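You operate a simulated robot arm through the tools that you are given. There is no shell and no other tool. Be economical: measure what you need, move in short steps, check, and stop when the job is done.

You run a simulated robot arm. Do the job below in one go: nothing can be reset, and whatever is moved stays where it is left.

Task
Clear the track, then tension the chain into the green and lock it.
Fine: the stack goes on the ledge above the handwheel; the wrapper stays locked off.

It is judged by the outcome, as a careful person would: the job done as asked, and still so three seconds after it is handed in. It fails if anything else is knocked over, pushed out of place, dropped, spilled or broken.

Robot
A 6-joint arm with a two-finger parallel gripper, fixed in place. Base frame: the origin is at the foot of the arm, x ahead of it, y to its left, z up. Readings come in cm, degrees, newtons and seconds.
With the tool pointing down near the work surface it reaches from about 14 to 82 cm from the base axis. Its first joint turns from -166.0 to 166.0 degrees. Payload 3.91 kg.
Tool frame: the origin (TCP) lies between the finger pads and is the grasp point; the fingertips stand 3 cm ahead of it; z points along the fingers, y is the line along which they close. Largest opening 11 cm; finger width 2, thickness 1; the body of the gripper, 4.8 by 11.2 cm, starts 5.5 cm behind the TCP.
Orientation is told as [roll, pitch, yaw] about the base's x, y, z axes, in that order, counted from this pose: with the fingers straight down and closing along the base's y, the tool's x points along the base's -x, its y along +y and its z along -z.

Tools
- The arm moves only by the tool step_arm. Its argument "plan" is a list of rows, each a list of 7 numbers: the gripper command, from -1 (shut) to 1 (fully open), values between in proportion, then the shift along the tool's x, y, z in units of 40 mm (1.0 is 40 mm), then the turn, a rotation vector about the tool's x, y, z in units of 6 degrees (1.0 is 6 degrees). In form: [[fingers, x, y, z, rx, ry, rz], ...]. A call has 1 to 20 rows; each row shifts and turns the commanded pose from where the row before left it, along the tool's axes as they then stand. A call with a number of a shift or a turn outside -1 to 1 is refused whole. Each row takes 0.2 s and may step no farther than 5 cm and 8.6 degrees from the row before; otherwise, or with a gripper value out of range, the whole call is refused. Where a pose cannot be reached the arm comes as near as it can. A force on the tool above 90 N (or 10 N above the force at the start of the call, whichever is more), or a blocked arm, ends the call early, and 0.2 s more pass. The fingers move at their own pace (about 10.8 cm/s each) and stop on an object; they squeeze with about 30 N. The grip force told is the motor's: it shows also when the fingers shut on nothing. Time passes only in rows, and 0.2 s behind the last, so rows that do not move let the fingers close. The reply holds the time, the measured pose of the TCP, the force on the tool along the base axes, the opening and the grip force, in the units named above and with some noise, with the torque about the TCP (base axes, N m) and any sound that the robot's microphone picked up.
- Cameras (640 x 400 px; columns grow to the right, rows downward): "scene" is fixed at [4.96, -64.96, 149.48]; the picture's right is [0.62, -0.79, 0.00], its down [-0.43, -0.34, -0.83] and it looks along [0.66, 0.51, -0.55] (base axes); focal length 299 px, centre (320, 200). "wrist" rides on the gripper at [7.7, 0.7, -11.4] in the tool frame; the picture's right is [-0.09, 1.00, 0.00], its down [-0.80, -0.07, -0.59] and it looks along [-0.59, -0.05, 0.80] (tool axes); focal length 270 px, centre (320, 200). There is no depth. A picture from a camera that has moved, and an enlarged one, comes with that camera's place and axes in the base frame and with its lens.
- get_image(camera): a new picture of that camera. It takes no simulated time.
- raise_lower(by): slides the trunk up (or, below 0, down) by that many cm; the arm rides with it, the base frame stays. It gives what a move gives, with no picture.
- inspect(camera, box): a new picture of the part [left, top, right, bottom] of that camera's present view, enlarged. It takes no simulated time.
- finish_job(): hands the job in; it is judged then, once.

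Work in short steps. Places have to be worked out from the pictures, the camera data and where the tool is seen: move nearer, look again, correct. Check each grasp and each placing, and mend what went wrong. You have 120 turns and 84 pictures in all, those below and enlarged ones among them. Open the gripper and draw the arm clear of the work before you hand the job in, unless the task says otherwise; then end with one line.

The tools are called after "Call:" as name(argument=value, ...) on one line, values as JSON. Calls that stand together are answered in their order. step_arm: Moves the arm, as the interface text tells. Its arguments: {"type":"object","properties":{"plan":{"type":"array","items":{"type":"array","items":{"type":"number"}}}},"required":["plan"]} The other tools are called the same way: raise_lower (by) slides the trunk up or down; get_image (camera) takes a picture; inspect (camera, box) takes an enlarged picture of a part of a camera's view; finish_job () hands the job in.

At the start:

```text
time: 0.0
tcp_pos: [43.18, -7.26, 123.88]
tool_rot: [0.0, 0.1, 0.1]
wrist_force: [0.8, -0.4, 0.0]
moment: [0.0, 0.03, -0.03]
gripper_width: 11.01
gripper_force: 0.1
trunk travel left (down, up): [-45.0, 9.0]
```

scene: 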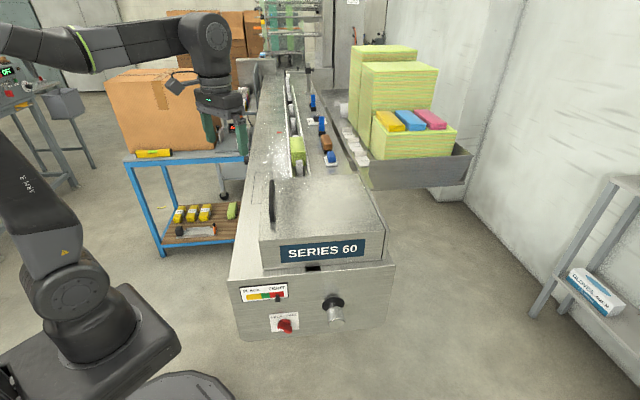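
wrist: 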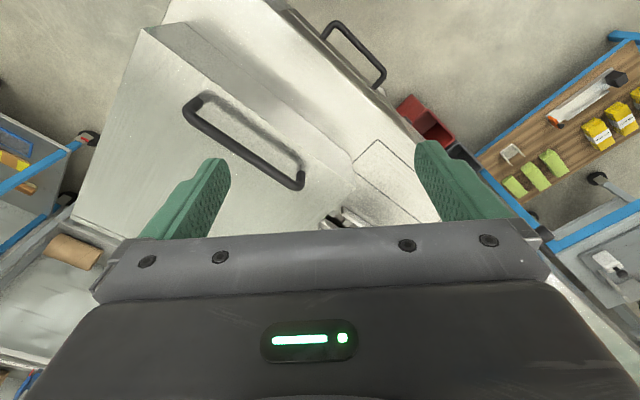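

I'll start with enlarged looks at the machine's front and the track in the scene view.

Call:
inspect(camera="scene", box=[220, 170, 410, 345])

Call:
inspect(camera="scene", box=[240, 40, 400, 190])

```text
2.29 times, centred on (315, 258) of scene
camera zoom: at [4.96, -64.96, 149.48], right [0.62, -0.79, 0.0], down [-0.43, -0.34, -0.83], along [0.66, 0.51, -0.55], focal length 682 px, centre (331, 69)
```

zoom: 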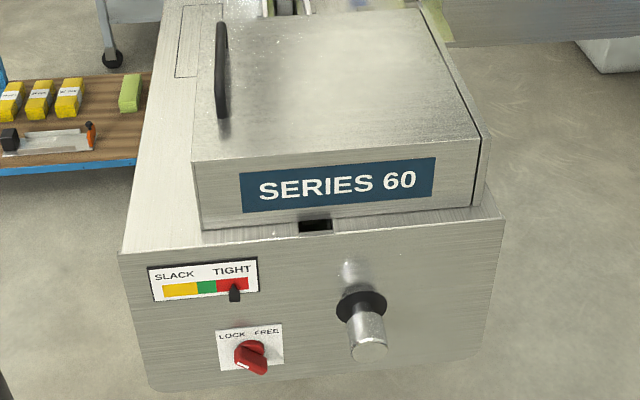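

```text
2.67 times, centred on (320, 115) of scene
camera zoom: at [4.96, -64.96, 149.48], right [0.62, -0.79, 0.0], down [-0.43, -0.34, -0.83], along [0.66, 0.51, -0.55], focal length 796 px, centre (320, 427)
```

zoom: 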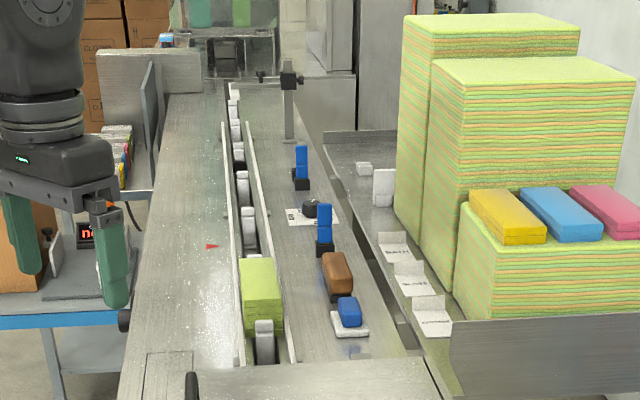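

The machine's axis looks to run at about 47° in the base xy plane, with the hood top at z≈104. I'll yaw the tool to align with it, so the wrist camera looks along the track.

Call:
step_arm(plan=[[1, 0, 0, 0, 0, 0, -1], [1, 0, 0, 0, 0, 0, -1], [1, 0, 0, 0, 0, 0, -1], [1, 0, 0, 0, 0, 0, -1], [1, 0, 0, 0, 0, 0, -1], [1, 0, 0, 0, 0, 0, -1], [1, 0, 0, 0, 0, 0, -1], [1, 0, 0, 0, 0, 0, -1]])

Call:
get_image(camera="wrist")

Call:
get_image(camera="scene")

```text
time: 1.8
tcp_pos: [43.13, -7.2, 123.69]
tool_rot: [0.0, 0.0, 48.2]
wrist_force: [0.0, -0.1, -0.4]
moment: [0.0, 0.02, -0.02]
gripper_width: 10.99
gripper_force: 0.1
trunk travel left (down, up): [-45.0, 9.0]
```

```text
79 pictures are left
camera wrist: at [37.47, -12.51, 135.11], right [-0.68, 0.73, 0.0], down [0.59, 0.55, 0.59], along [0.43, 0.41, -0.8], focal length 270 px, centre (320, 200)
```

wrist: 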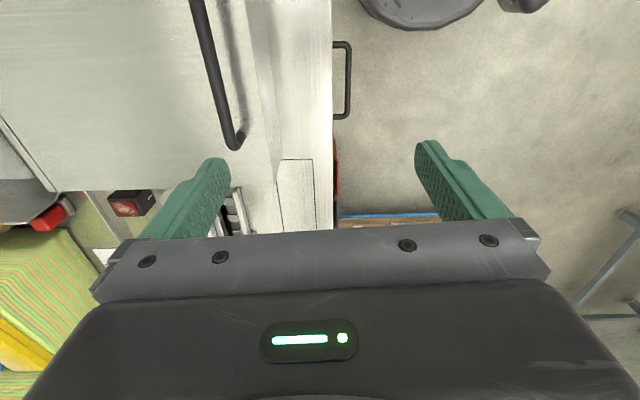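

```text
78 pictures are left
```

scene: 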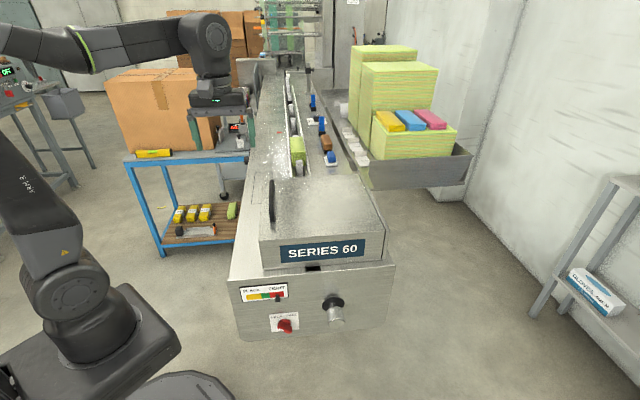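

Axis alignment is good. I'll tilt the tool forward about 30° to look along the track.

Call:
step_arm(plan=[[1, 0, -0.8, 0, 0, -1, 0], [1, 0, -0.8, 0, 0, -1, 0], [1, 0, -0.8, 0, 0, -1, 0], [1, 0, 0, 0, 0, -1, 0], [1, 0, 0, 0, 0, -1, 0]])

Call:
get_image(camera="wrist")

```text
time: 3.0
tcp_pos: [50.43, -13.65, 123.69]
tool_rot: [0.0, -30.1, 48.1]
wrist_force: [-0.7, -0.6, 0.3]
moment: [0.01, 0.03, -0.01]
gripper_width: 10.99
gripper_force: 0.1
trunk travel left (down, up): [-45.0, 9.0]
```

```text
77 pictures are left
camera wrist: at [41.55, -22.43, 129.79], right [-0.69, 0.72, 0.04], down [0.32, 0.25, 0.92], along [0.65, 0.65, -0.4], focal length 270 px, centre (320, 200)
```

wrist: 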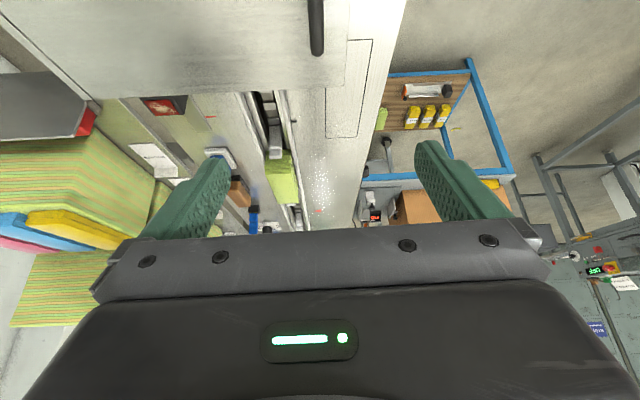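

The stack is visible in the track between the guide rails. I'll enlarge both views to triangulate it.

Call:
inspect(camera="wrist", box=[120, 60, 360, 210])

Call:
inspect(camera="scene", box=[260, 110, 360, 190])

Call:
inspect(camera="scene", box=[225, 250, 385, 350])

```text
2.67 times, centred on (240, 135) of wrist
camera zoom: at [41.55, -22.43, 129.79], right [-0.69, 0.72, 0.04], down [0.32, 0.25, 0.92], along [0.65, 0.65, -0.4], focal length 721 px, centre (533, 373)
```

zoom: 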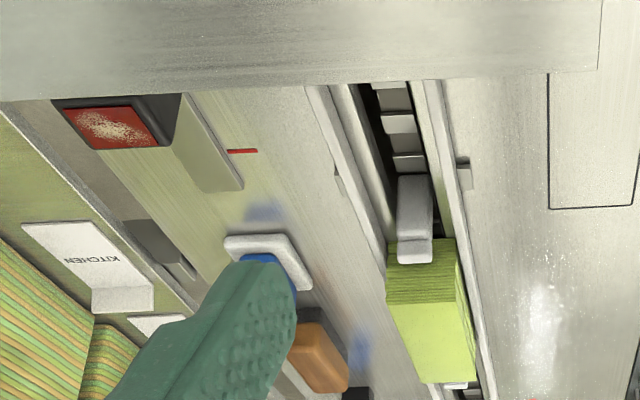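

```text
5.00 times, centred on (310, 150) of scene
camera zoom: at [4.96, -64.96, 149.48], right [0.62, -0.79, 0.0], down [-0.43, -0.34, -0.83], along [0.66, 0.51, -0.55], focal length 1493 px, centre (370, 450)
```

zoom: 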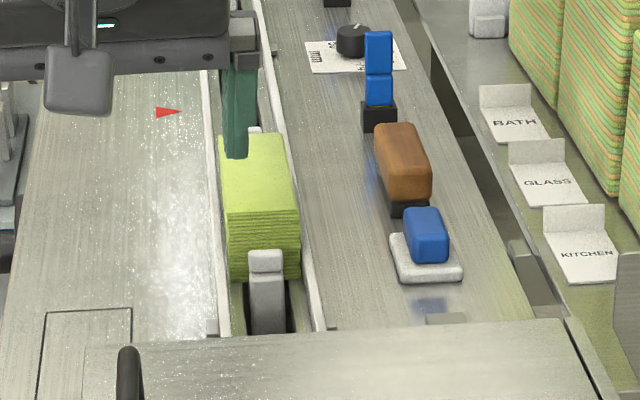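

```text
4.00 times, centred on (305, 300) of scene
camera zoom: at [4.96, -64.96, 149.48], right [0.62, -0.79, 0.0], down [-0.43, -0.34, -0.83], along [0.66, 0.51, -0.55], focal length 1194 px, centre (380, -200)
```

zoom: 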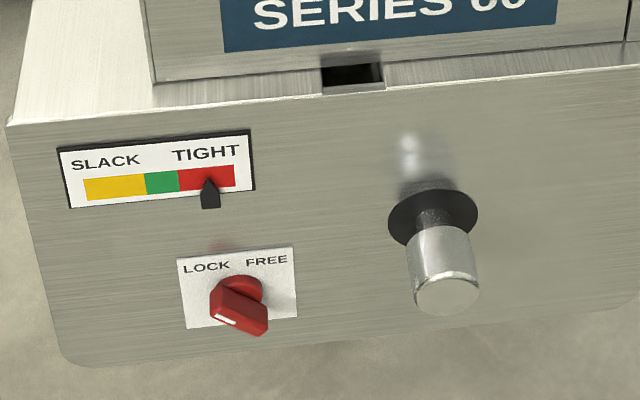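

Deck z≈98 and hood top z≈107; the stack is roughly at (86,10), about 12×6 cm. Before picking, I'll back out in front of the panel to see the ledge, gauge, lock and handwheel.

Call:
step_arm(plan=[[1, 0.9, -0.32, -0.18, 0, 0, 0], [1, 0.9, -0.32, -0.18, 0, 0, 0], [1, 0.9, -0.32, -0.18, 0, 0, 0], [1, 0.9, -0.32, -0.18, 0, 0, 0], [1, 0.9, -0.32, -0.18, 0, 0, 0], [1, 0.9, -0.32, -0.09, 0, 0, 0], [1, 0.9, -0.32, 0, 0, 0, 0], [1, 0.9, -0.32, 0, 0, 0, 0], [1, 0.9, -0.32, 0, 0, 0, 0], [1, 0.9, -0.32, 0, 0, 0, 0], [1, 0.9, -0.32, 0, 0, 0, 0], [1, 0.9, -0.32, 0, 0, 0, 0], [1, 0.9, -0.32, 0, 0, 0, 0], [1, 0.9, -0.32, 0, 0, 0, 0]])

Call:
get_image(camera="wrist")

Call:
get_image(camera="scene")

```text
time: 6.0
tcp_pos: [33.03, -59.74, 101.98]
tool_rot: [0.0, -29.9, 48.0]
wrist_force: [0.4, -0.4, 0.0]
moment: [0.01, 0.01, 0.03]
gripper_width: 11.02
gripper_force: 0.1
trunk travel left (down, up): [-45.0, 9.0]
```

```text
73 pictures are left
camera wrist: at [24.23, -68.46, 107.99], right [-0.69, 0.72, 0.04], down [0.32, 0.25, 0.92], along [0.65, 0.65, -0.4], focal length 270 px, centre (320, 200)
```

wrist: 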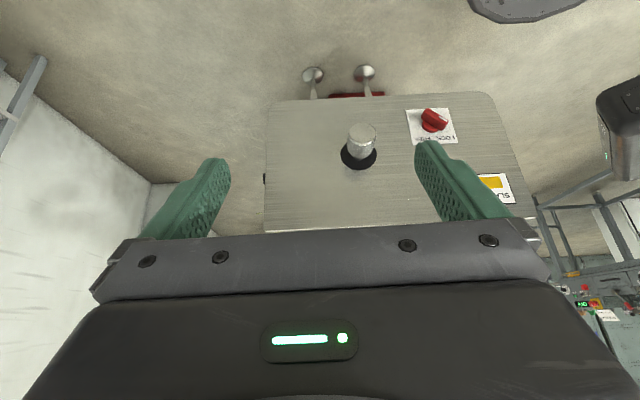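

```text
72 pictures are left
```

scene: 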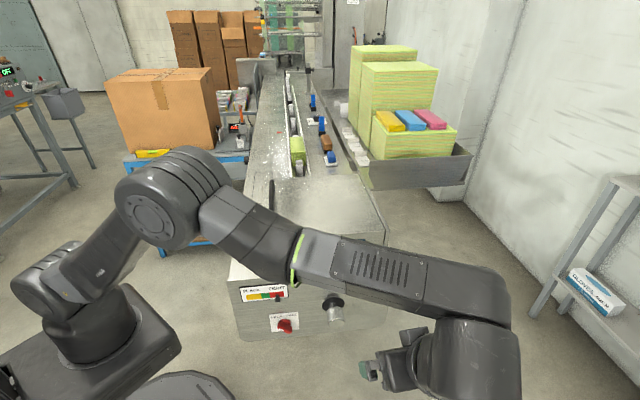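

I see no separate ledge on the panel front. I'll check the machine's left side (a dark round thing there) and the far structures, in case there's another handwheel.

Call:
inspect(camera="scene", box=[210, 50, 310, 115])

Call:
inspect(camera="scene", box=[200, 110, 300, 175])

Call:
inspect(camera="scene", box=[290, 60, 390, 130])

```text
6.15 times, centred on (260, 82) of scene
camera zoom: at [4.96, -64.96, 149.48], right [0.62, -0.79, 0.0], down [-0.43, -0.34, -0.83], along [0.66, 0.51, -0.55], focal length 1837 px, centre (689, 923)
```

zoom: 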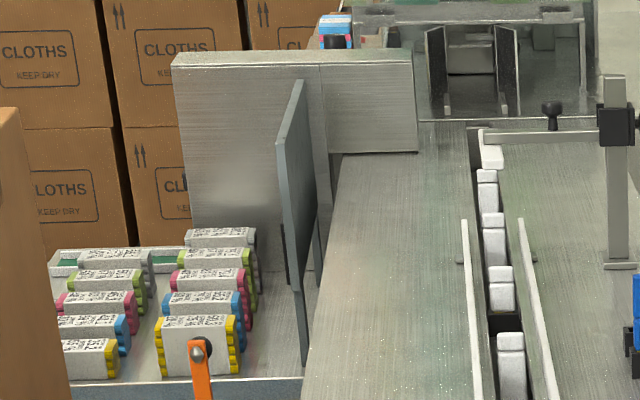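

```text
6.15 times, centred on (250, 142) of scene
camera zoom: at [4.96, -64.96, 149.48], right [0.62, -0.79, 0.0], down [-0.43, -0.34, -0.83], along [0.66, 0.51, -0.55], focal length 1837 px, centre (751, 554)
```

zoom: 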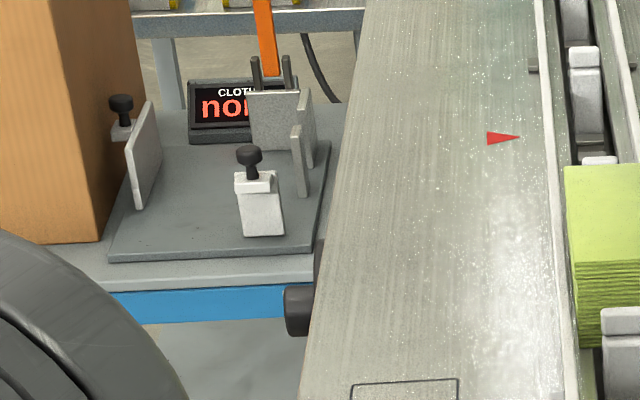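

```text
5.71 times, centred on (340, 95) of scene
camera zoom: at [4.96, -64.96, 149.48], right [0.62, -0.79, 0.0], down [-0.43, -0.34, -0.83], along [0.66, 0.51, -0.55], focal length 1706 px, centre (206, 800)
```

zoom: 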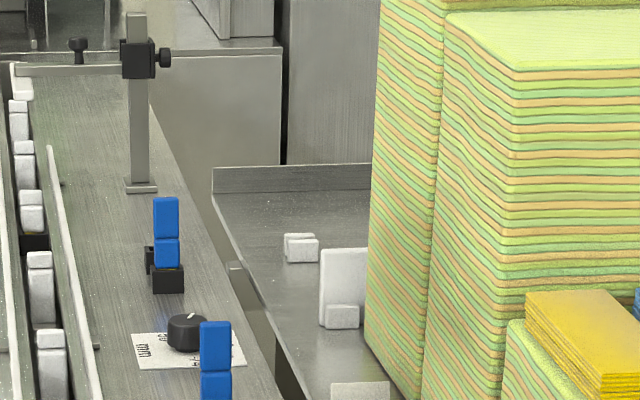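

There's a black cylinder on the machine's left side that deserves a look. I'll retrace over the hood and turn the camera to view that side.

Call:
step_arm(plan=[[1, -0.9, 0.32, 0, 0, 0, 0], [1, -0.9, 0.32, 0, 0, 0, 0], [1, -0.9, 0.32, 0, 0, 0, 0], [1, -0.9, 0.32, 0, 0, 0, 0], [1, -0.9, 0.32, 0, 0, 0, 0], [1, -0.9, 0.32, 0, 0, 0, 0], [1, -0.9, 0.32, 0, 0, 0, 0], [1, -0.9, 0.32, 0, 0, 0, 0], [1, -0.9, 0.32, 0.09, 0, 0, 0], [1, -0.9, 0.32, 0.18, 0, 0, 0], [1, -0.9, 0.32, 0.18, 0, 0, 0], [1, -0.9, 0.32, 0.18, 0, 0, 0], [1, -0.9, 0.32, 0.18, 0, 0, 0], [1, -0.9, 0.32, 0.18, 0, 0, 0]])

Call:
step_arm(plan=[[1, -0.3, 0.84, 0.24, 0, 0, 0], [1, -0.3, 0.84, 0.24, 0, 0, 0], [1, -0.3, 0.84, 0.24, 0, 0, 0], [1, -0.3, 0.84, 0.24, 0, 0, 0], [1, -0.3, 0.84, 0.24, 0, 0, 0], [1, -0.3, 0.84, 0.24, 0, 0, 0], [1, -0.3, 0.84, 0.24, 0, 0, 0], [1, 0, 0, 0, 0.5, 0, 0.866], [1, 0, 0, 0, 0.5, 0, 0.866], [1, 0, 0, 0, 0.5, 0, 0.866], [1, 0, 0, 0, 0.5, 0, 0.866], [1, 0, 0, 0, 0.5, 0, 0.866]])

Call:
get_image(camera="wrist")

```text
time: 9.0
tcp_pos: [50.46, -13.77, 123.78]
tool_rot: [0.0, -29.9, 48.0]
wrist_force: [0.3, -0.1, -0.3]
moment: [0.01, -0.01, -0.01]
gripper_width: 11.0
gripper_force: 0.0
trunk travel left (down, up): [-45.0, 9.0]
```

```text
time: 11.6
tcp_pos: [40.03, 9.82, 122.14]
tool_rot: [-0.1, -29.9, 17.9]
wrist_force: [-0.2, -0.6, -0.8]
moment: [-0.02, 0.02, -0.02]
gripper_width: 11.0
gripper_force: 0.0
trunk travel left (down, up): [-45.0, 9.0]
```

```text
68 pictures are left
camera wrist: at [27.93, 6.76, 128.13], right [-0.23, 0.97, 0.04], down [0.4, 0.05, 0.92], along [0.89, 0.23, -0.4], focal length 270 px, centre (320, 200)
```

wrist: 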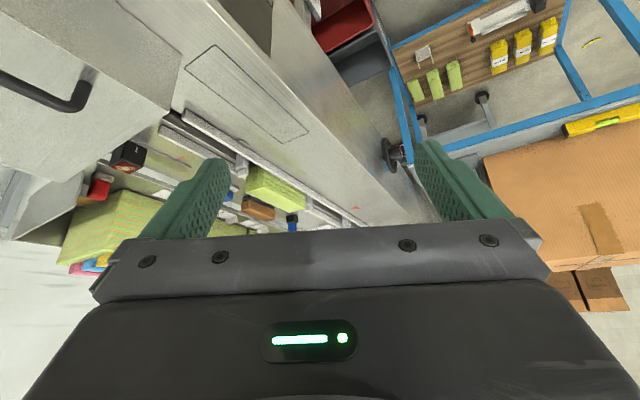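

There's something like a wheel at (395,155) on the left side; I'll enlarge it.

Call:
inspect(camera="wrist", box=[340, 100, 440, 180])

Call:
inspect(camera="wrist", box=[80, 60, 340, 240])

```text
5.00 times, centred on (390, 140) of wrist
camera zoom: at [27.93, 6.76, 128.13], right [-0.23, 0.97, 0.04], down [0.4, 0.05, 0.92], along [0.89, 0.23, -0.4], focal length 1351 px, centre (-30, 500)
```

zoom: 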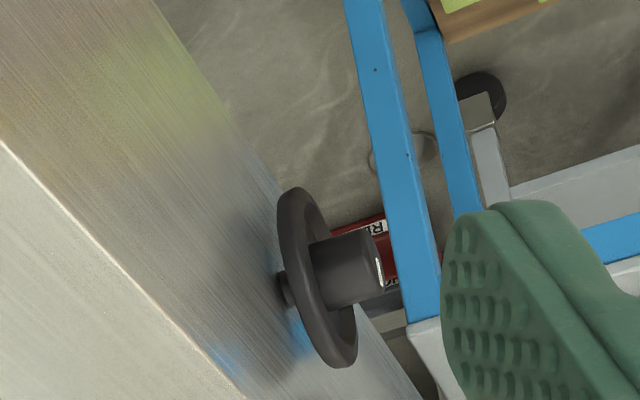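

```text
2.22 times, centred on (210, 150) of wrist
camera zoom: at [27.93, 6.76, 128.13], right [-0.23, 0.97, 0.04], down [0.4, 0.05, 0.92], along [0.89, 0.23, -0.4], focal length 601 px, centre (564, 311)
```

zoom: 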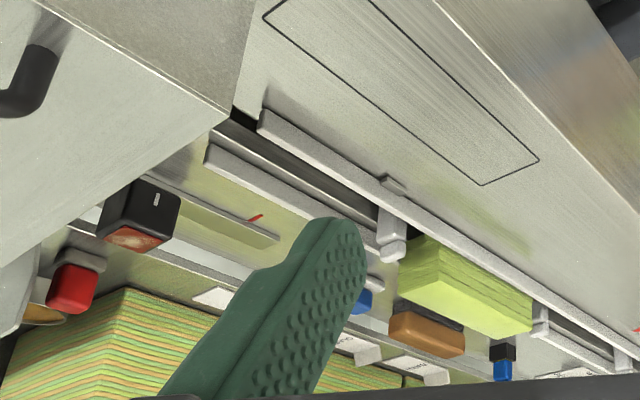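

That is the real handwheel: it sits on the machine's left side at about (88,44,85). So the ledge is the deck strip left of the track, above that wheel. Next I'll look at the stack from close above.

Call:
step_arm(plan=[[1, 0, 0, 0, -0.5, 0, -0.866], [1, 0, 0, 0, -0.5, 0, -0.866], [1, 0, 0, 0, -0.5, 0, -0.866], [1, 0, 0, 0, -0.5, 0, -0.866], [1, 0, 0, 0, -0.5, 0, -0.866], [1, 0, 0, 0, 0, 1, 0], [1, 0, 0, 0, 0, 1, 0], [1, 0, 0, 0, 0, 1, 0], [1, 0, 0, 0, 0, 1, 0], [1, 0, 0, 0, 0, 1, 0]])

Call:
step_arm(plan=[[1, -0.305, -0.92, 0.11, 0, 0, 0], [1, -0.305, -0.92, 0.11, 0, 0, 0], [1, -0.305, -0.92, 0.11, 0, 0, 0], [1, -0.305, -0.92, 0.11, 0, 0, 0], [1, -0.305, -0.92, 0.11, 0, 0, 0], [1, -0.305, -0.92, 0.11, 0, 0, 0], [1, -0.305, -0.92, 0.11, 0, 0, 0], [1, -0.305, -0.92, 0.11, 0, 0, 0], [1, -0.305, -0.92, 0.11, 0, 0, 0]])

Call:
get_image(camera="wrist")

```text
time: 13.8
tcp_pos: [39.94, 9.92, 121.96]
tool_rot: [0.1, 0.1, 48.0]
wrist_force: [0.2, -0.2, 0.0]
moment: [0.0, -0.01, -0.03]
gripper_width: 11.0
gripper_force: 0.0
trunk travel left (down, up): [-45.0, 9.0]
```

```text
time: 15.8
tcp_pos: [72.1, -4.04, 117.99]
tool_rot: [0.1, 0.1, 48.1]
wrist_force: [0.3, 0.2, -0.1]
moment: [-0.01, 0.01, 0.01]
gripper_width: 11.0
gripper_force: 0.0
trunk travel left (down, up): [-45.0, 9.0]
```

```text
65 pictures are left
camera wrist: at [66.3, -9.31, 129.44], right [-0.68, 0.73, 0.0], down [0.59, 0.55, 0.59], along [0.43, 0.41, -0.8], focal length 270 px, centre (320, 200)
```

wrist: 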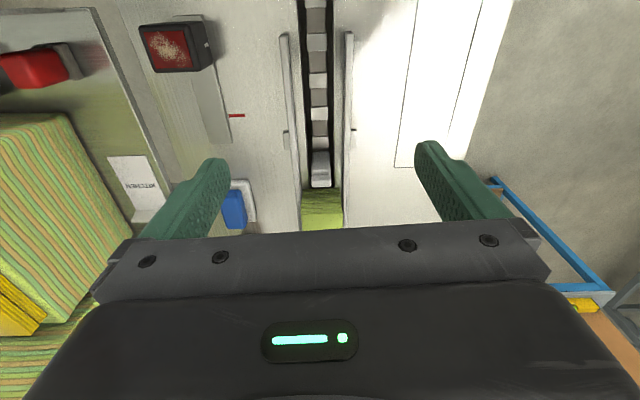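

The track axis works out at about 45° and the stack is about 5 cm wide, close between the rails. I'll fix the yaw to 45°, rise a bit, and look at how far the stack stands above the rails.

Call:
step_arm(plan=[[1, 0, 0, -0.9, 0, 0, 0.5], [1, 0, 0, -0.9, 0, 0, 0], [1, 0, 0, -0.9, 0, 0, 0]])

Call:
inspect(camera="wrist", box=[250, 120, 410, 230])

Call:
inspect(camera="scene", box=[260, 110, 360, 190])

```text
time: 16.6
tcp_pos: [70.24, -4.01, 125.86]
tool_rot: [-0.1, -0.1, 45.0]
wrist_force: [1.3, -0.8, -0.6]
moment: [-0.02, 0.06, 0.01]
gripper_width: 10.99
gripper_force: 0.1
out of reach, approached as far as the arm can: row 2, 3
trunk travel left (down, up): [-45.0, 9.0]
```

```text
3.64 times, centred on (330, 175) of wrist
camera zoom: at [64.22, -8.88, 137.23], right [-0.64, 0.77, 0.0], down [0.61, 0.52, 0.6], along [0.46, 0.38, -0.8], focal length 983 px, centre (284, 291)
```

zoom: 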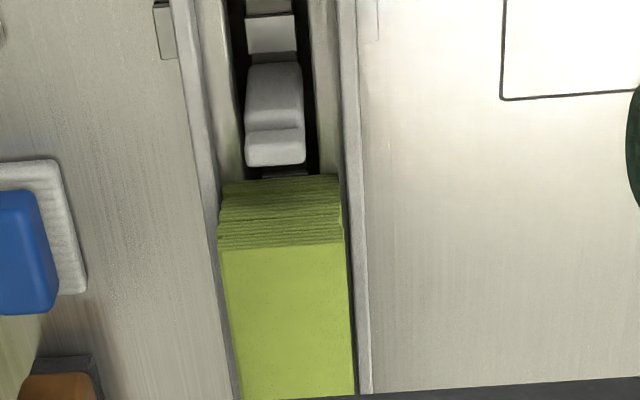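

```text
5.00 times, centred on (310, 150) of scene
camera zoom: at [4.96, -64.96, 149.48], right [0.62, -0.79, 0.0], down [-0.43, -0.34, -0.83], along [0.66, 0.51, -0.55], focal length 1493 px, centre (370, 450)
```

zoom: 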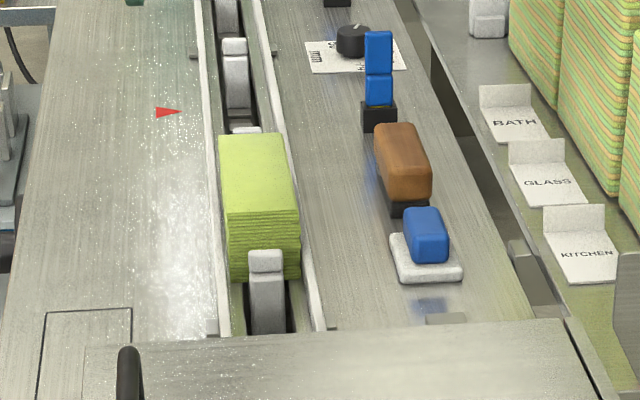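

Reach upward is limited here. I'll estimate the rail height with tight enlargements before planning the grasp.

Call:
inspect(camera="scene", box=[285, 132, 330, 182])

Call:
raise_lower(by=9)

```text
8.00 times, centred on (308, 157) of scene
camera zoom: at [4.96, -64.96, 149.48], right [0.62, -0.79, 0.0], down [-0.43, -0.34, -0.83], along [0.66, 0.51, -0.55], focal length 2388 px, centre (420, 544)
```

zoom: 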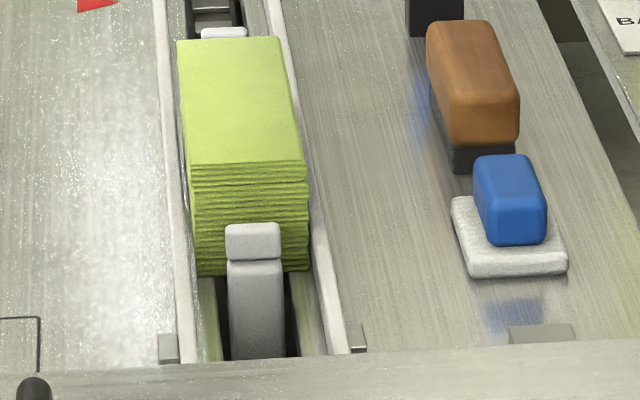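

```text
time: 17.9
tcp_pos: [70.17, -3.85, 134.86]
tool_rot: [-0.2, -0.2, 45.0]
wrist_force: [0.4, 0.6, 0.2]
moment: [-0.02, 0.0, -0.01]
gripper_width: 11.01
gripper_force: 0.0
trunk travel left (down, up): [-54.0, 0.0]
```

I estimate the rails top out around z≈100 and the stack around 103. With the trunk up, I'll tilt forward 30° for reach and hover above the stack.

Call:
step_arm(plan=[[1, 0, 0, 0, 0, -1, 0], [1, 0, 0, 0, 0, -1, 0], [1, 0, 0, 0, 0, -1, 0], [1, 0, 0, 0, 0, -1, 0], [1, 0, 0, 0, 0, -1, 0], [1, -0.245, -0.052, 0.86, 0, 0, 0], [1, -0.245, -0.052, 0.86, 0, 0, 0], [1, -0.245, -0.052, 0.86, 0, 0, 0], [1, -0.245, -0.052, 0.86, 0, 0, 0], [1, -0.245, -0.052, 0.86, 0, 0, 0], [1, -0.245, -0.052, 0.86, 0, 0, 0], [1, -0.245, -0.052, 0.86, 0, 0, 0], [1, -0.245, -0.052, 0.86, 0, 0, 0]])

Call:
get_image(camera="wrist")

Call:
get_image(camera="scene")

```text
time: 20.6
tcp_pos: [86.19, 9.17, 115.0]
tool_rot: [-0.2, -30.2, 45.2]
wrist_force: [0.7, 0.4, -0.1]
moment: [0.01, -0.02, 0.01]
gripper_width: 10.99
gripper_force: 0.0
trunk travel left (down, up): [-54.0, 0.0]
```

```text
61 pictures are left
camera wrist: at [76.81, 1.0, 120.99], right [-0.65, 0.76, 0.04], down [0.33, 0.23, 0.92], along [0.69, 0.61, -0.4], focal length 270 px, centre (320, 200)
```

wrist: 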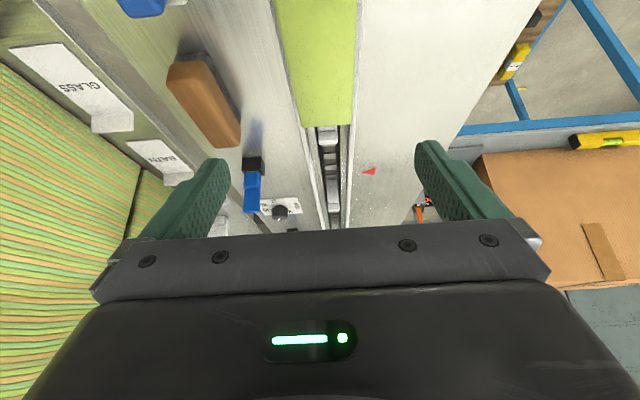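

```text
60 pictures are left
```

scene: 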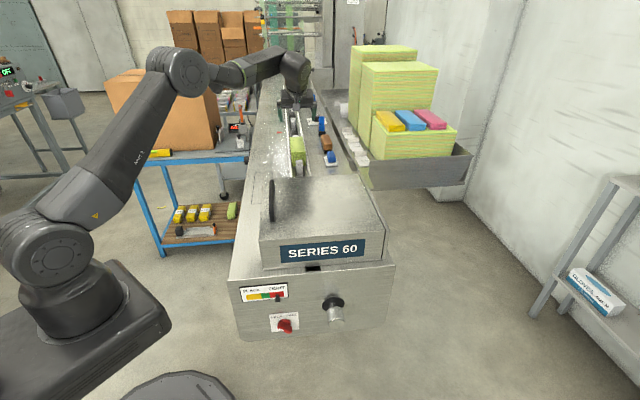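

Stack centreline is at lateral 54.0 and it runs from about 62.5 to 78 along the axis. I'll nudge, narrow the fingers to 8 cm and go down part of the way.

Call:
step_arm(plan=[[0.45, 0.24, 0.033, 0.63, 0, 0, 0], [0.45, 0.24, 0.033, 0.63, 0, 0, 0], [0.45, 0.24, 0.033, 0.63, 0, 0, 0]])

Call:
get_image(camera="wrist")

Call:
inspect(camera="scene", box=[265, 80, 345, 180])

```text
time: 21.4
tcp_pos: [86.5, 10.54, 107.04]
tool_rot: [-0.3, -30.0, 45.2]
wrist_force: [0.3, 0.8, 0.6]
moment: [0.0, 0.01, -0.01]
gripper_width: 7.98
gripper_force: 0.1
trunk travel left (down, up): [-54.0, 0.0]
```

```text
59 pictures are left
camera wrist: at [77.26, 2.3, 113.01], right [-0.65, 0.76, 0.04], down [0.33, 0.23, 0.92], along [0.68, 0.61, -0.4], focal length 270 px, centre (320, 200)
```

wrist: 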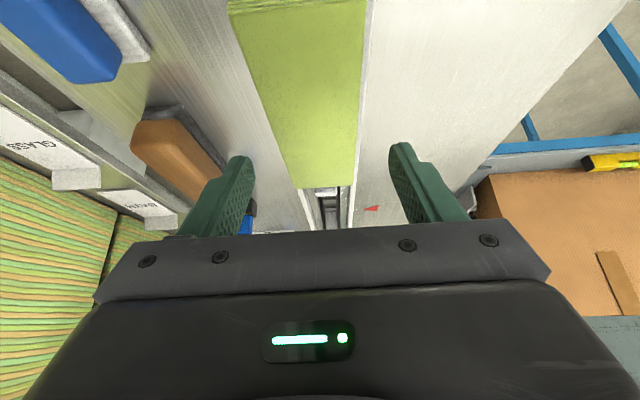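

```text
4.00 times, centred on (305, 130) of scene
camera zoom: at [4.96, -64.96, 149.48], right [0.62, -0.79, 0.0], down [-0.43, -0.34, -0.83], along [0.66, 0.51, -0.55], focal length 1194 px, centre (380, 480)
```

zoom: 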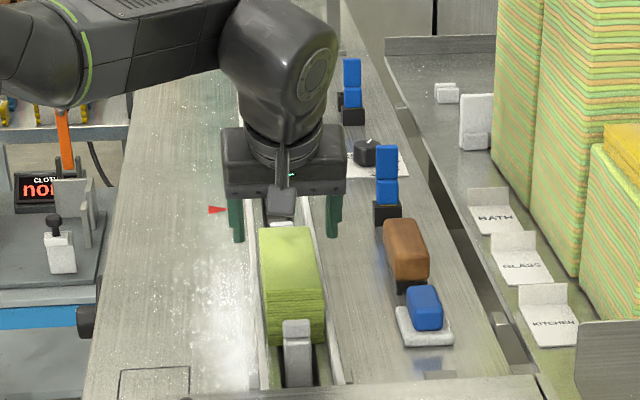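

Alignment is good. I'll go down to TCP z≈103.9, so the tips are near 100.8, and check the force.

Call:
step_arm(plan=[[0.45, 0.2, -0.03, 0.35, 0, 0, 0], [0.45, 0.2, -0.03, 0.35, 0, 0, 0], [0.45, 0, 0, 0, 0, 0, 0]])

Call:
inspect(camera="wrist", box=[180, 60, 460, 240])

Call:
inspect(camera="scene", box=[275, 115, 335, 165])

```text
time: 22.2
tcp_pos: [86.84, 10.54, 103.7]
tool_rot: [-0.2, -30.3, 45.1]
wrist_force: [-0.9, 0.0, 0.0]
moment: [0.0, 0.01, -0.02]
gripper_width: 7.97
gripper_force: 0.2
trunk travel left (down, up): [-54.0, 0.0]
```

```text
2.22 times, centred on (320, 150) of wrist
camera zoom: at [77.43, 2.17, 109.69], right [-0.65, 0.76, 0.04], down [0.33, 0.23, 0.92], along [0.69, 0.61, -0.4], focal length 601 px, centre (320, 311)
```

zoom: 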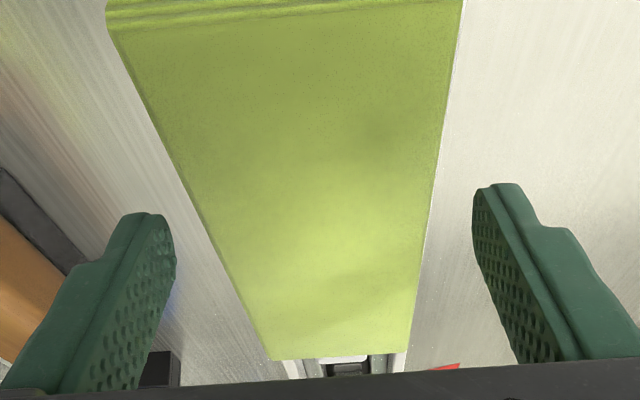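

```text
8.00 times, centred on (305, 140) of scene
camera zoom: at [4.96, -64.96, 149.48], right [0.62, -0.79, 0.0], down [-0.43, -0.34, -0.83], along [0.66, 0.51, -0.55], focal length 2388 px, centre (440, 680)
```

zoom: 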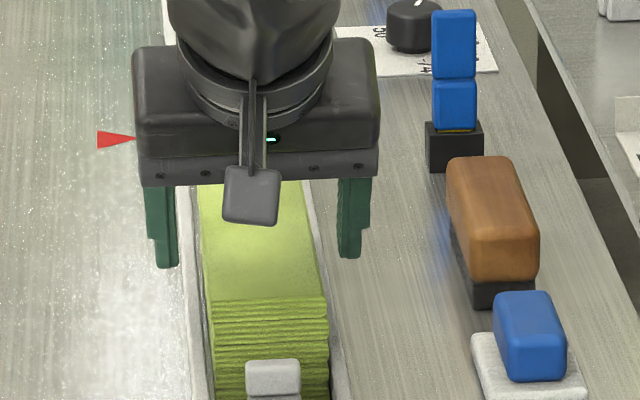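

Stack top ≈102.3, rail top ≈100, finger tips at ≈100.6. I'll close on the stack above the rails.

Call:
step_arm(plan=[[-0.2, 0, 0, 0, 0, 0, 0], [-1, 0, 0, 0, 0, 0, 0], [-1, 0, 0, 0, 0, 0, 0], [-1, 0, 0, 0, 0, 0, 0]])

Call:
inspect(camera="scene", box=[275, 115, 335, 165])

```text
time: 23.2
tcp_pos: [86.71, 10.34, 103.67]
tool_rot: [-0.2, -30.2, 45.3]
wrist_force: [0.1, -0.6, 0.4]
moment: [0.04, 0.01, 0.01]
gripper_width: 5.49
gripper_force: 30.0
trunk travel left (down, up): [-54.0, 0.0]
```

```text
8.00 times, centred on (305, 140) of scene
camera zoom: at [4.96, -64.96, 149.48], right [0.62, -0.79, 0.0], down [-0.43, -0.34, -0.83], along [0.66, 0.51, -0.55], focal length 2388 px, centre (440, 680)
```

zoom: 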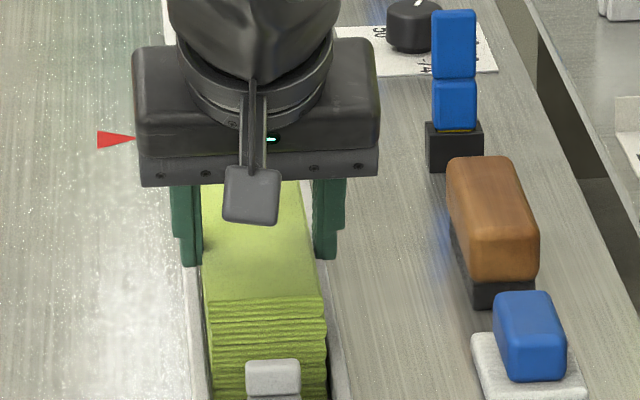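

The gripper holds 5.5 cm of stack at 30 N. I'll lift straight up slowly by 4 cm and check it.

Call:
step_arm(plan=[[-1, -0.0625, 0, -0.108, 0, 0, 0], [-1, -0.0625, 0, -0.108, 0, 0, 0], [-1, -0.125, 0, -0.2165, 0, 0, 0], [-1, -0.125, 0, -0.2165, 0, 0, 0], [-1, -0.125, 0, -0.2165, 0, 0, 0]])

Call:
inspect(camera="scene", box=[265, 100, 345, 170])

Call:
get_image(camera="wrist")

```text
time: 24.4
tcp_pos: [86.87, 10.55, 107.74]
tool_rot: [-0.4, -30.2, 45.4]
wrist_force: [-0.3, -0.4, -0.6]
moment: [0.01, 0.0, 0.0]
gripper_width: 0.0
gripper_force: 29.8
trunk travel left (down, up): [-54.0, 0.0]
```

```text
5.71 times, centred on (305, 135) of scene
camera zoom: at [4.96, -64.96, 149.48], right [0.62, -0.79, 0.0], down [-0.43, -0.34, -0.83], along [0.66, 0.51, -0.55], focal length 1706 px, centre (406, 571)
```

zoom: 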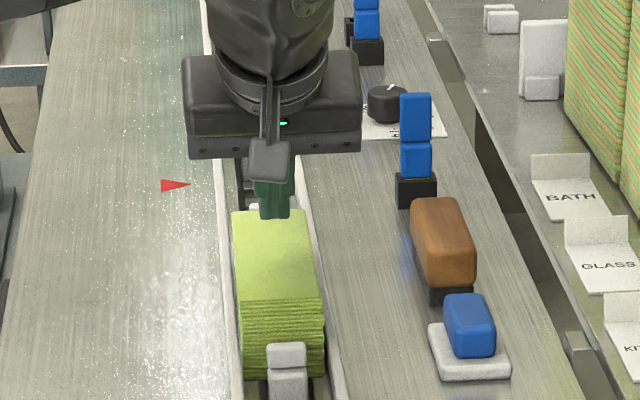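

```text
53 pictures are left
camera wrist: at [77.51, 2.17, 113.71], right [-0.65, 0.76, 0.04], down [0.33, 0.23, 0.92], along [0.69, 0.61, -0.4], focal length 270 px, centre (320, 200)
```

wrist: 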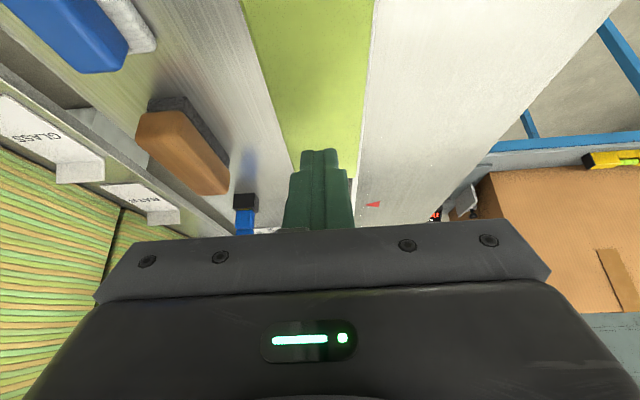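

The grip slipped off the top layers: with the tilt, only a corner of each pad overlapped. I'll reopen and stand the tool more upright so the whole pad engages, checking the reach.

Call:
step_arm(plan=[[0.4, -0.0625, 0, -0.108, 0, 0, 0], [0.4, 0, 0, 0, 0, 0, 0], [0.4, 0, 0, 0, 0, 1, 0], [0.4, 0, 0, 0, 0, 1, 0], [0.4, 0, 0, 0, 0, 1, 0], [0.4, 0, 0, 0, 0, 1, 0]])

Call:
get_image(camera="wrist")

```text
time: 25.9
tcp_pos: [84.62, 10.2, 107.96]
tool_rot: [-0.3, -6.2, 45.1]
wrist_force: [-0.2, -0.3, -0.4]
moment: [0.0, -0.01, -0.02]
gripper_width: 7.69
gripper_force: 0.1
out of reach, approached as far as the arm can: row 5, 6
trunk travel left (down, up): [-54.0, 0.0]
```

```text
52 pictures are left
camera wrist: at [77.8, 4.49, 118.39], right [-0.64, 0.77, 0.0], down [0.56, 0.47, 0.68], along [0.52, 0.44, -0.74], focal length 270 px, centre (320, 200)
```

wrist: 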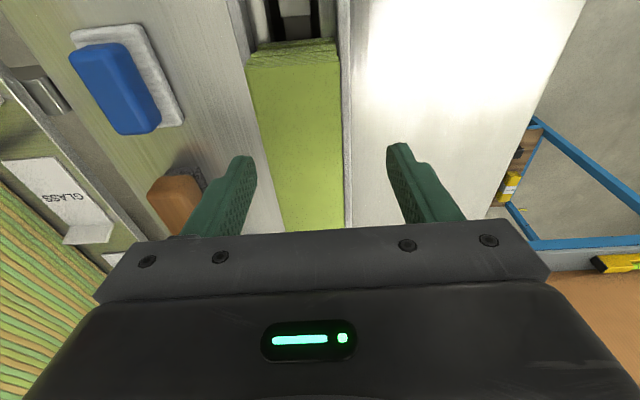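

The reach at 6° tilt is fine. I'll correct lateral (+1.4 cm right), then go down to TCP z≈103.7.

Call:
step_arm(plan=[[0.4, -0.068, -0.175, 0.55, 0, 0, 0], [0.4, -0.068, -0.175, 0.55, 0, 0, 0], [0.4, 0, 0, 0, 0, 0, 0]])

Call:
inspect(camera="wrist", box=[180, 60, 460, 240])

```text
time: 26.6
tcp_pos: [85.43, 9.63, 103.42]
tool_rot: [-0.3, -6.3, 45.1]
wrist_force: [0.0, -0.2, 0.7]
moment: [0.02, -0.03, 0.02]
gripper_width: 7.7
gripper_force: 0.0
out of reach, approached as far as the arm can: row 1, 2
trunk travel left (down, up): [-54.0, 0.0]
```

```text
2.22 times, centred on (320, 150) of wrist
camera zoom: at [78.62, 4.01, 113.92], right [-0.64, 0.77, 0.0], down [0.56, 0.47, 0.68], along [0.52, 0.44, -0.73], focal length 601 px, centre (320, 311)
```

zoom: 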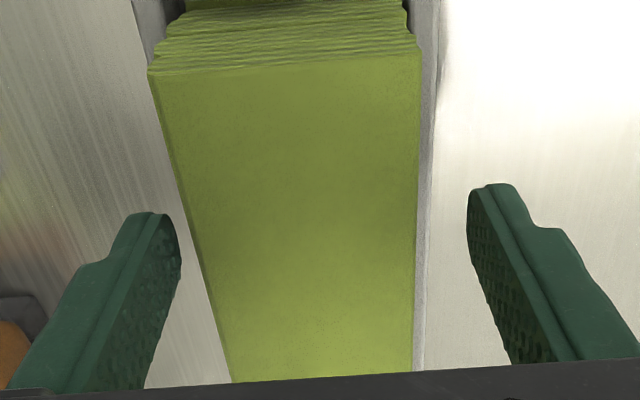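

I'll narrow the fingers to 6.4 cm so they stand over the rails, then creep down to find the rail top by force.

Call:
step_arm(plan=[[0.16, 0, -0.08, 0, 0, 0, 0], [0.16, 0, 0, 0.04, 0, 0, 0], [0.16, 0, 0, 0.04, 0, 0, 0], [0.16, 0, 0, 0, 0, 0, 0]])

Call:
step_arm(plan=[[0.16, 0, 0, 0.04, 0, 0, 0], [0.16, 0, 0, 0, 0, 0, 0]])

```text
time: 27.6
tcp_pos: [85.5, 9.61, 103.15]
tool_rot: [-0.3, -6.2, 45.1]
wrist_force: [-0.2, 0.2, 0.0]
moment: [0.0, 0.0, 0.01]
gripper_width: 6.4
gripper_force: 0.0
trunk travel left (down, up): [-54.0, 0.0]
```

```text
time: 28.2
tcp_pos: [85.54, 9.77, 102.99]
tool_rot: [-0.2, -6.1, 45.0]
wrist_force: [0.4, -0.1, 0.4]
moment: [0.03, 0.02, 0.0]
gripper_width: 6.38
gripper_force: 0.0
trunk travel left (down, up): [-54.0, 0.0]
```

No contact yet (tips at ≈99.9), so I'll keep creeping down.

Call:
step_arm(plan=[[0.16, 0, 0, 0.05, 0, 0, 0], [0.16, 0, 0, 0.0, 0, 0, 0]])

Call:
step_arm(plan=[[0.16, 0, 0, 0.05, 0, 0, 0], [0.16, 0, 0, 0.0, 0, 0, 0]])

Call:
step_arm(plan=[[0.16, 0, 0, 0.05, 0, 0, 0], [0.16, 0, 0, 0.0, 0, 0, 0]])

```text
time: 28.9
tcp_pos: [85.68, 9.55, 102.67]
tool_rot: [-0.4, -6.3, 45.1]
wrist_force: [-0.4, 0.4, -0.1]
moment: [-0.01, -0.02, -0.01]
gripper_width: 6.39
gripper_force: 0.1
trunk travel left (down, up): [-54.0, 0.0]
```

```text
time: 29.4
tcp_pos: [85.62, 9.64, 102.59]
tool_rot: [-0.2, -6.2, 45.1]
wrist_force: [0.1, -0.2, -0.1]
moment: [-0.03, -0.02, -0.02]
gripper_width: 6.4
gripper_force: 0.1
trunk travel left (down, up): [-54.0, 0.0]
```

```text
time: 30.1
tcp_pos: [85.64, 9.65, 102.23]
tool_rot: [-0.3, -6.4, 45.1]
wrist_force: [1.2, 0.2, -0.4]
moment: [-0.03, 0.01, -0.04]
gripper_width: 6.39
gripper_force: 0.2
trunk travel left (down, up): [-54.0, 0.0]
```

Tips are at ≈99.2 and still free. I'll look before going further.

Call:
inspect(camera="wrist", box=[180, 60, 460, 240])

Call:
inspect(camera="scene", box=[275, 115, 335, 165])

```text
2.22 times, centred on (320, 150) of wrist
camera zoom: at [78.78, 3.91, 112.85], right [-0.64, 0.77, 0.0], down [0.56, 0.47, 0.68], along [0.52, 0.44, -0.73], focal length 601 px, centre (320, 311)
```

zoom: 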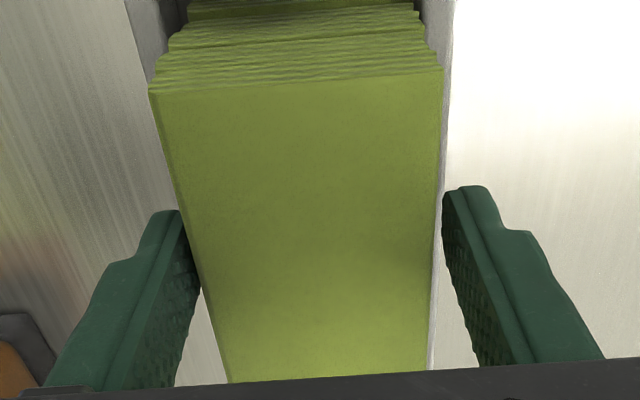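

```text
8.00 times, centred on (305, 140) of scene
camera zoom: at [4.96, -64.96, 149.48], right [0.62, -0.79, 0.0], down [-0.43, -0.34, -0.83], along [0.66, 0.51, -0.55], focal length 2388 px, centre (440, 680)
```

zoom: 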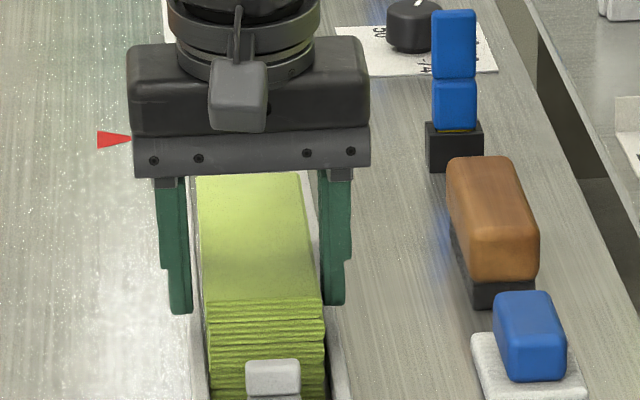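

Still clear, with good overlap. I'll take a couple more small steps down to gain grip depth.

Call:
step_arm(plan=[[0.16, 0, 0, 0.05, 0, 0, 0], [0.16, 0, 0, 0.0, 0, 0, 0]])

Call:
step_arm(plan=[[0.16, 0, 0, 0.05, 0, 0, 0], [0.16, 0, 0, 0.0, 0, 0, 0]])

Call:
step_arm(plan=[[0.16, 0, 0, 0.05, 0, 0, 0], [0.16, 0, 0, 0.0, 0, 0, 0]])

```text
time: 30.6
tcp_pos: [85.69, 9.76, 102.2]
tool_rot: [-0.3, -6.3, 45.1]
wrist_force: [-0.3, -0.6, 0.3]
moment: [-0.01, 0.02, -0.05]
gripper_width: 6.4
gripper_force: 0.1
trunk travel left (down, up): [-54.0, 0.0]
```

```text
time: 31.2
tcp_pos: [85.75, 9.8, 101.93]
tool_rot: [-0.3, -6.3, 45.1]
wrist_force: [-1.0, -0.5, -0.2]
moment: [0.03, 0.01, 0.03]
gripper_width: 6.39
gripper_force: 0.2
trunk travel left (down, up): [-54.0, 0.0]
```

```text
time: 31.9
tcp_pos: [85.65, 9.71, 101.74]
tool_rot: [-0.4, -6.3, 45.0]
wrist_force: [0.2, 0.9, -0.1]
moment: [-0.02, 0.01, -0.02]
gripper_width: 6.38
gripper_force: 0.1
trunk travel left (down, up): [-54.0, 0.0]
```

Tips are at ≈98.7, still free of contact. I'll close here and lift a little, watching the width.

Call:
step_arm(plan=[[-1, 0, 0, 0, 0, 0, 0], [-1, 0, 0, 0, 0, 0, 0], [-1, 0, 0, 0, 0, 0, 0]])

Call:
step_arm(plan=[[-1, -0.005, 0, -0.05, 0, 0, 0], [-1, -0.01, 0, -0.1, 0, 0, 0], [-1, -0.01, 0, -0.1, 0, 0, 0], [-1, -0.01, 0, -0.15, 0, 0, 0]])

Call:
inspect(camera="scene", box=[265, 110, 345, 180])

```text
time: 32.6
tcp_pos: [85.74, 9.7, 101.75]
tool_rot: [-0.3, -6.3, 45.1]
wrist_force: [1.0, -0.3, 0.9]
moment: [0.03, -0.04, -0.05]
gripper_width: 5.51
gripper_force: 30.0
trunk travel left (down, up): [-54.0, 0.0]
```

```text
time: 33.6
tcp_pos: [85.43, 9.62, 103.37]
tool_rot: [-0.3, -6.2, 45.0]
wrist_force: [2.7, -2.2, -0.7]
moment: [-0.13, -0.2, 0.12]
gripper_width: 5.52
gripper_force: 29.9
out of reach, approached as far as the arm can: row 4
trunk travel left (down, up): [-54.0, 0.0]
```

```text
5.71 times, centred on (305, 145) of scene
camera zoom: at [4.96, -64.96, 149.48], right [0.62, -0.79, 0.0], down [-0.43, -0.34, -0.83], along [0.66, 0.51, -0.55], focal length 1706 px, centre (406, 514)
```

zoom: 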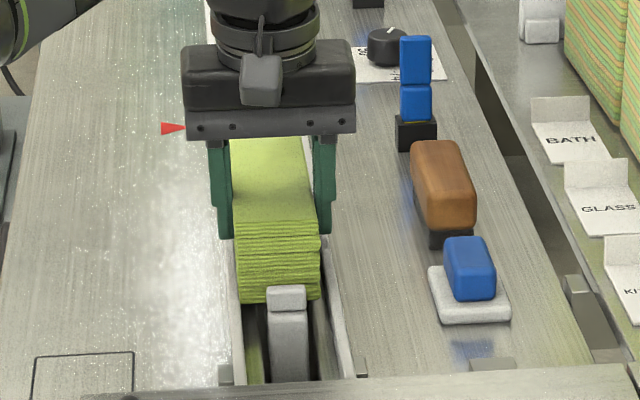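

The stack is held and rising, but the arm is at its reach limit. I'll keep lifting while tilting the tool forward slightly to gain reach.

Call:
step_arm(plan=[[-1, -0.03, 0, -0.2, 0, -0.5, 0], [-1, -0.03, 0, -0.2, 0, -0.5, 0], [-1, -0.05, 0, -0.25, 0, -0.5, 0], [-1, -0.06, 0, -0.25, 0, 0, 0]])

Call:
inspect(camera="scene", box=[265, 110, 345, 180])

```text
time: 34.6
tcp_pos: [85.47, 9.71, 107.14]
tool_rot: [-0.3, -15.2, 45.1]
wrist_force: [0.1, -0.2, 0.4]
moment: [-0.01, 0.01, 0.01]
gripper_width: 5.53
gripper_force: 29.9
trunk travel left (down, up): [-54.0, 0.0]
```

```text
5.71 times, centred on (305, 145) of scene
camera zoom: at [4.96, -64.96, 149.48], right [0.62, -0.79, 0.0], down [-0.43, -0.34, -0.83], along [0.66, 0.51, -0.55], focal length 1706 px, centre (406, 514)
```

zoom: 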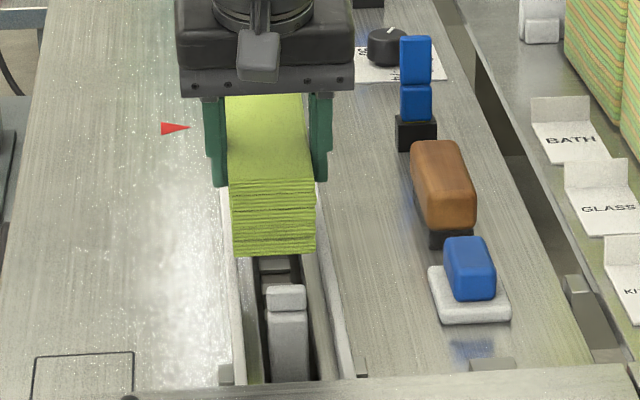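

The stack is clear of the track. I'll raise a bit more, carry it left over the ledge, and level it.

Call:
step_arm(plan=[[-1, -0.1, 0, -0.36, 0, 0, 0], [-1, -0.05, 0.3, -0.1, 0, 0, 0], [-1, -0.3, 0.6, 0.08, 0, 0, 0], [-1, -0.3, 0.6, 0.08, 0, 0, 0], [-1, -0.3, 0.6, 0.08, 0, 0, 0], [-1, -0.3, 0.55, 0.08, 0, 0, 0], [-1, 0, 0, 0, 0, 0.5, 0], [-1, 0, 0, 0, 0, 0.5, 0], [-1, 0, 0, 0, 0, 0.5, 0]])

Call:
get_image(camera="scene")

Call:
get_image(camera="wrist")

```text
time: 36.6
tcp_pos: [81.53, 20.77, 108.94]
tool_rot: [-0.2, -6.2, 45.0]
wrist_force: [0.6, -0.5, -0.6]
moment: [-0.04, 0.01, -0.01]
gripper_width: 5.52
gripper_force: 30.1
trunk travel left (down, up): [-54.0, 0.0]
```

```text
46 pictures are left
```

scene: 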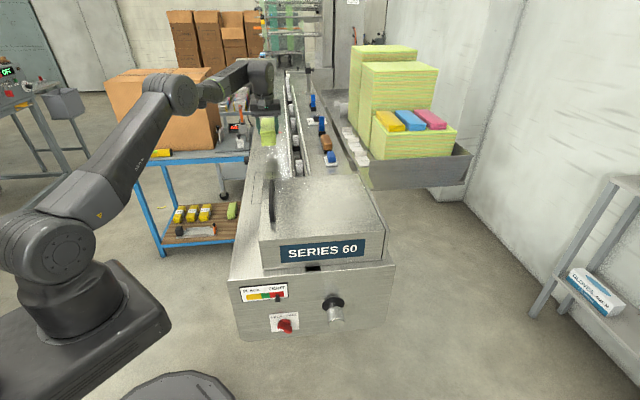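

```text
45 pictures are left
camera wrist: at [74.65, 15.0, 119.45], right [-0.64, 0.77, 0.01], down [0.57, 0.47, 0.68], along [0.52, 0.44, -0.74], focal length 270 px, centre (320, 200)
```

wrist: 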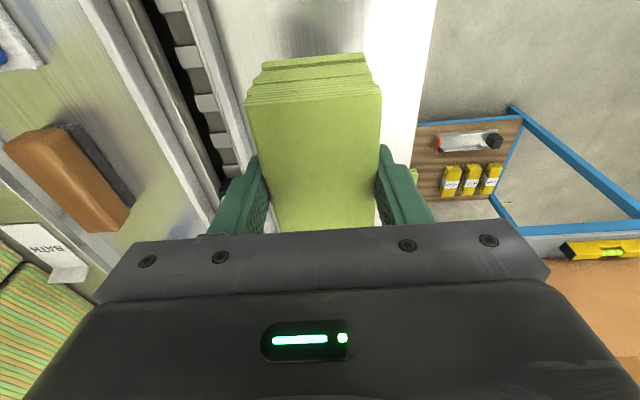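

The stack is over the ledge with margin from the deck edge. I'll lower it, then creep to contact.

Call:
step_arm(plan=[[-1, 0.06, 0, 0.55, 0, 0, 0], [-1, 0.06, 0, 0.55, 0, 0, 0], [-1, 0.02, 0, 0.2, 0, 0, 0], [-1, 0, 0, 0, 0, 0, 0]])

Call:
step_arm(plan=[[-1, 0.008, 0, 0.075, 0, 0, 0], [-1, 0.008, 0, 0.075, 0, 0, 0], [-1, 0, 0, 0, 0, 0, 0]])

Call:
step_arm(plan=[[-1, 0.008, 0, 0.075, 0, 0, 0], [-1, 0, 0, 0, 0, 0, 0]])

```text
time: 37.6
tcp_pos: [81.45, 20.68, 103.65]
tool_rot: [-0.3, -6.2, 45.2]
wrist_force: [-0.3, 0.0, -0.5]
moment: [0.01, 0.01, 0.05]
gripper_width: 5.51
gripper_force: 30.1
trunk travel left (down, up): [-54.0, 0.0]
```

```text
time: 38.5
tcp_pos: [81.41, 20.68, 103.06]
tool_rot: [-0.2, -6.2, 45.1]
wrist_force: [-0.6, -0.1, -0.3]
moment: [0.01, 0.0, -0.01]
gripper_width: 5.52
gripper_force: 30.0
trunk travel left (down, up): [-54.0, 0.0]
```

```text
time: 39.0
tcp_pos: [81.51, 20.72, 102.76]
tool_rot: [-0.2, -6.2, 45.0]
wrist_force: [-0.7, 0.4, -0.4]
moment: [-0.02, -0.02, 0.01]
gripper_width: 5.55
gripper_force: 30.5
trunk travel left (down, up): [-54.0, 0.0]
```

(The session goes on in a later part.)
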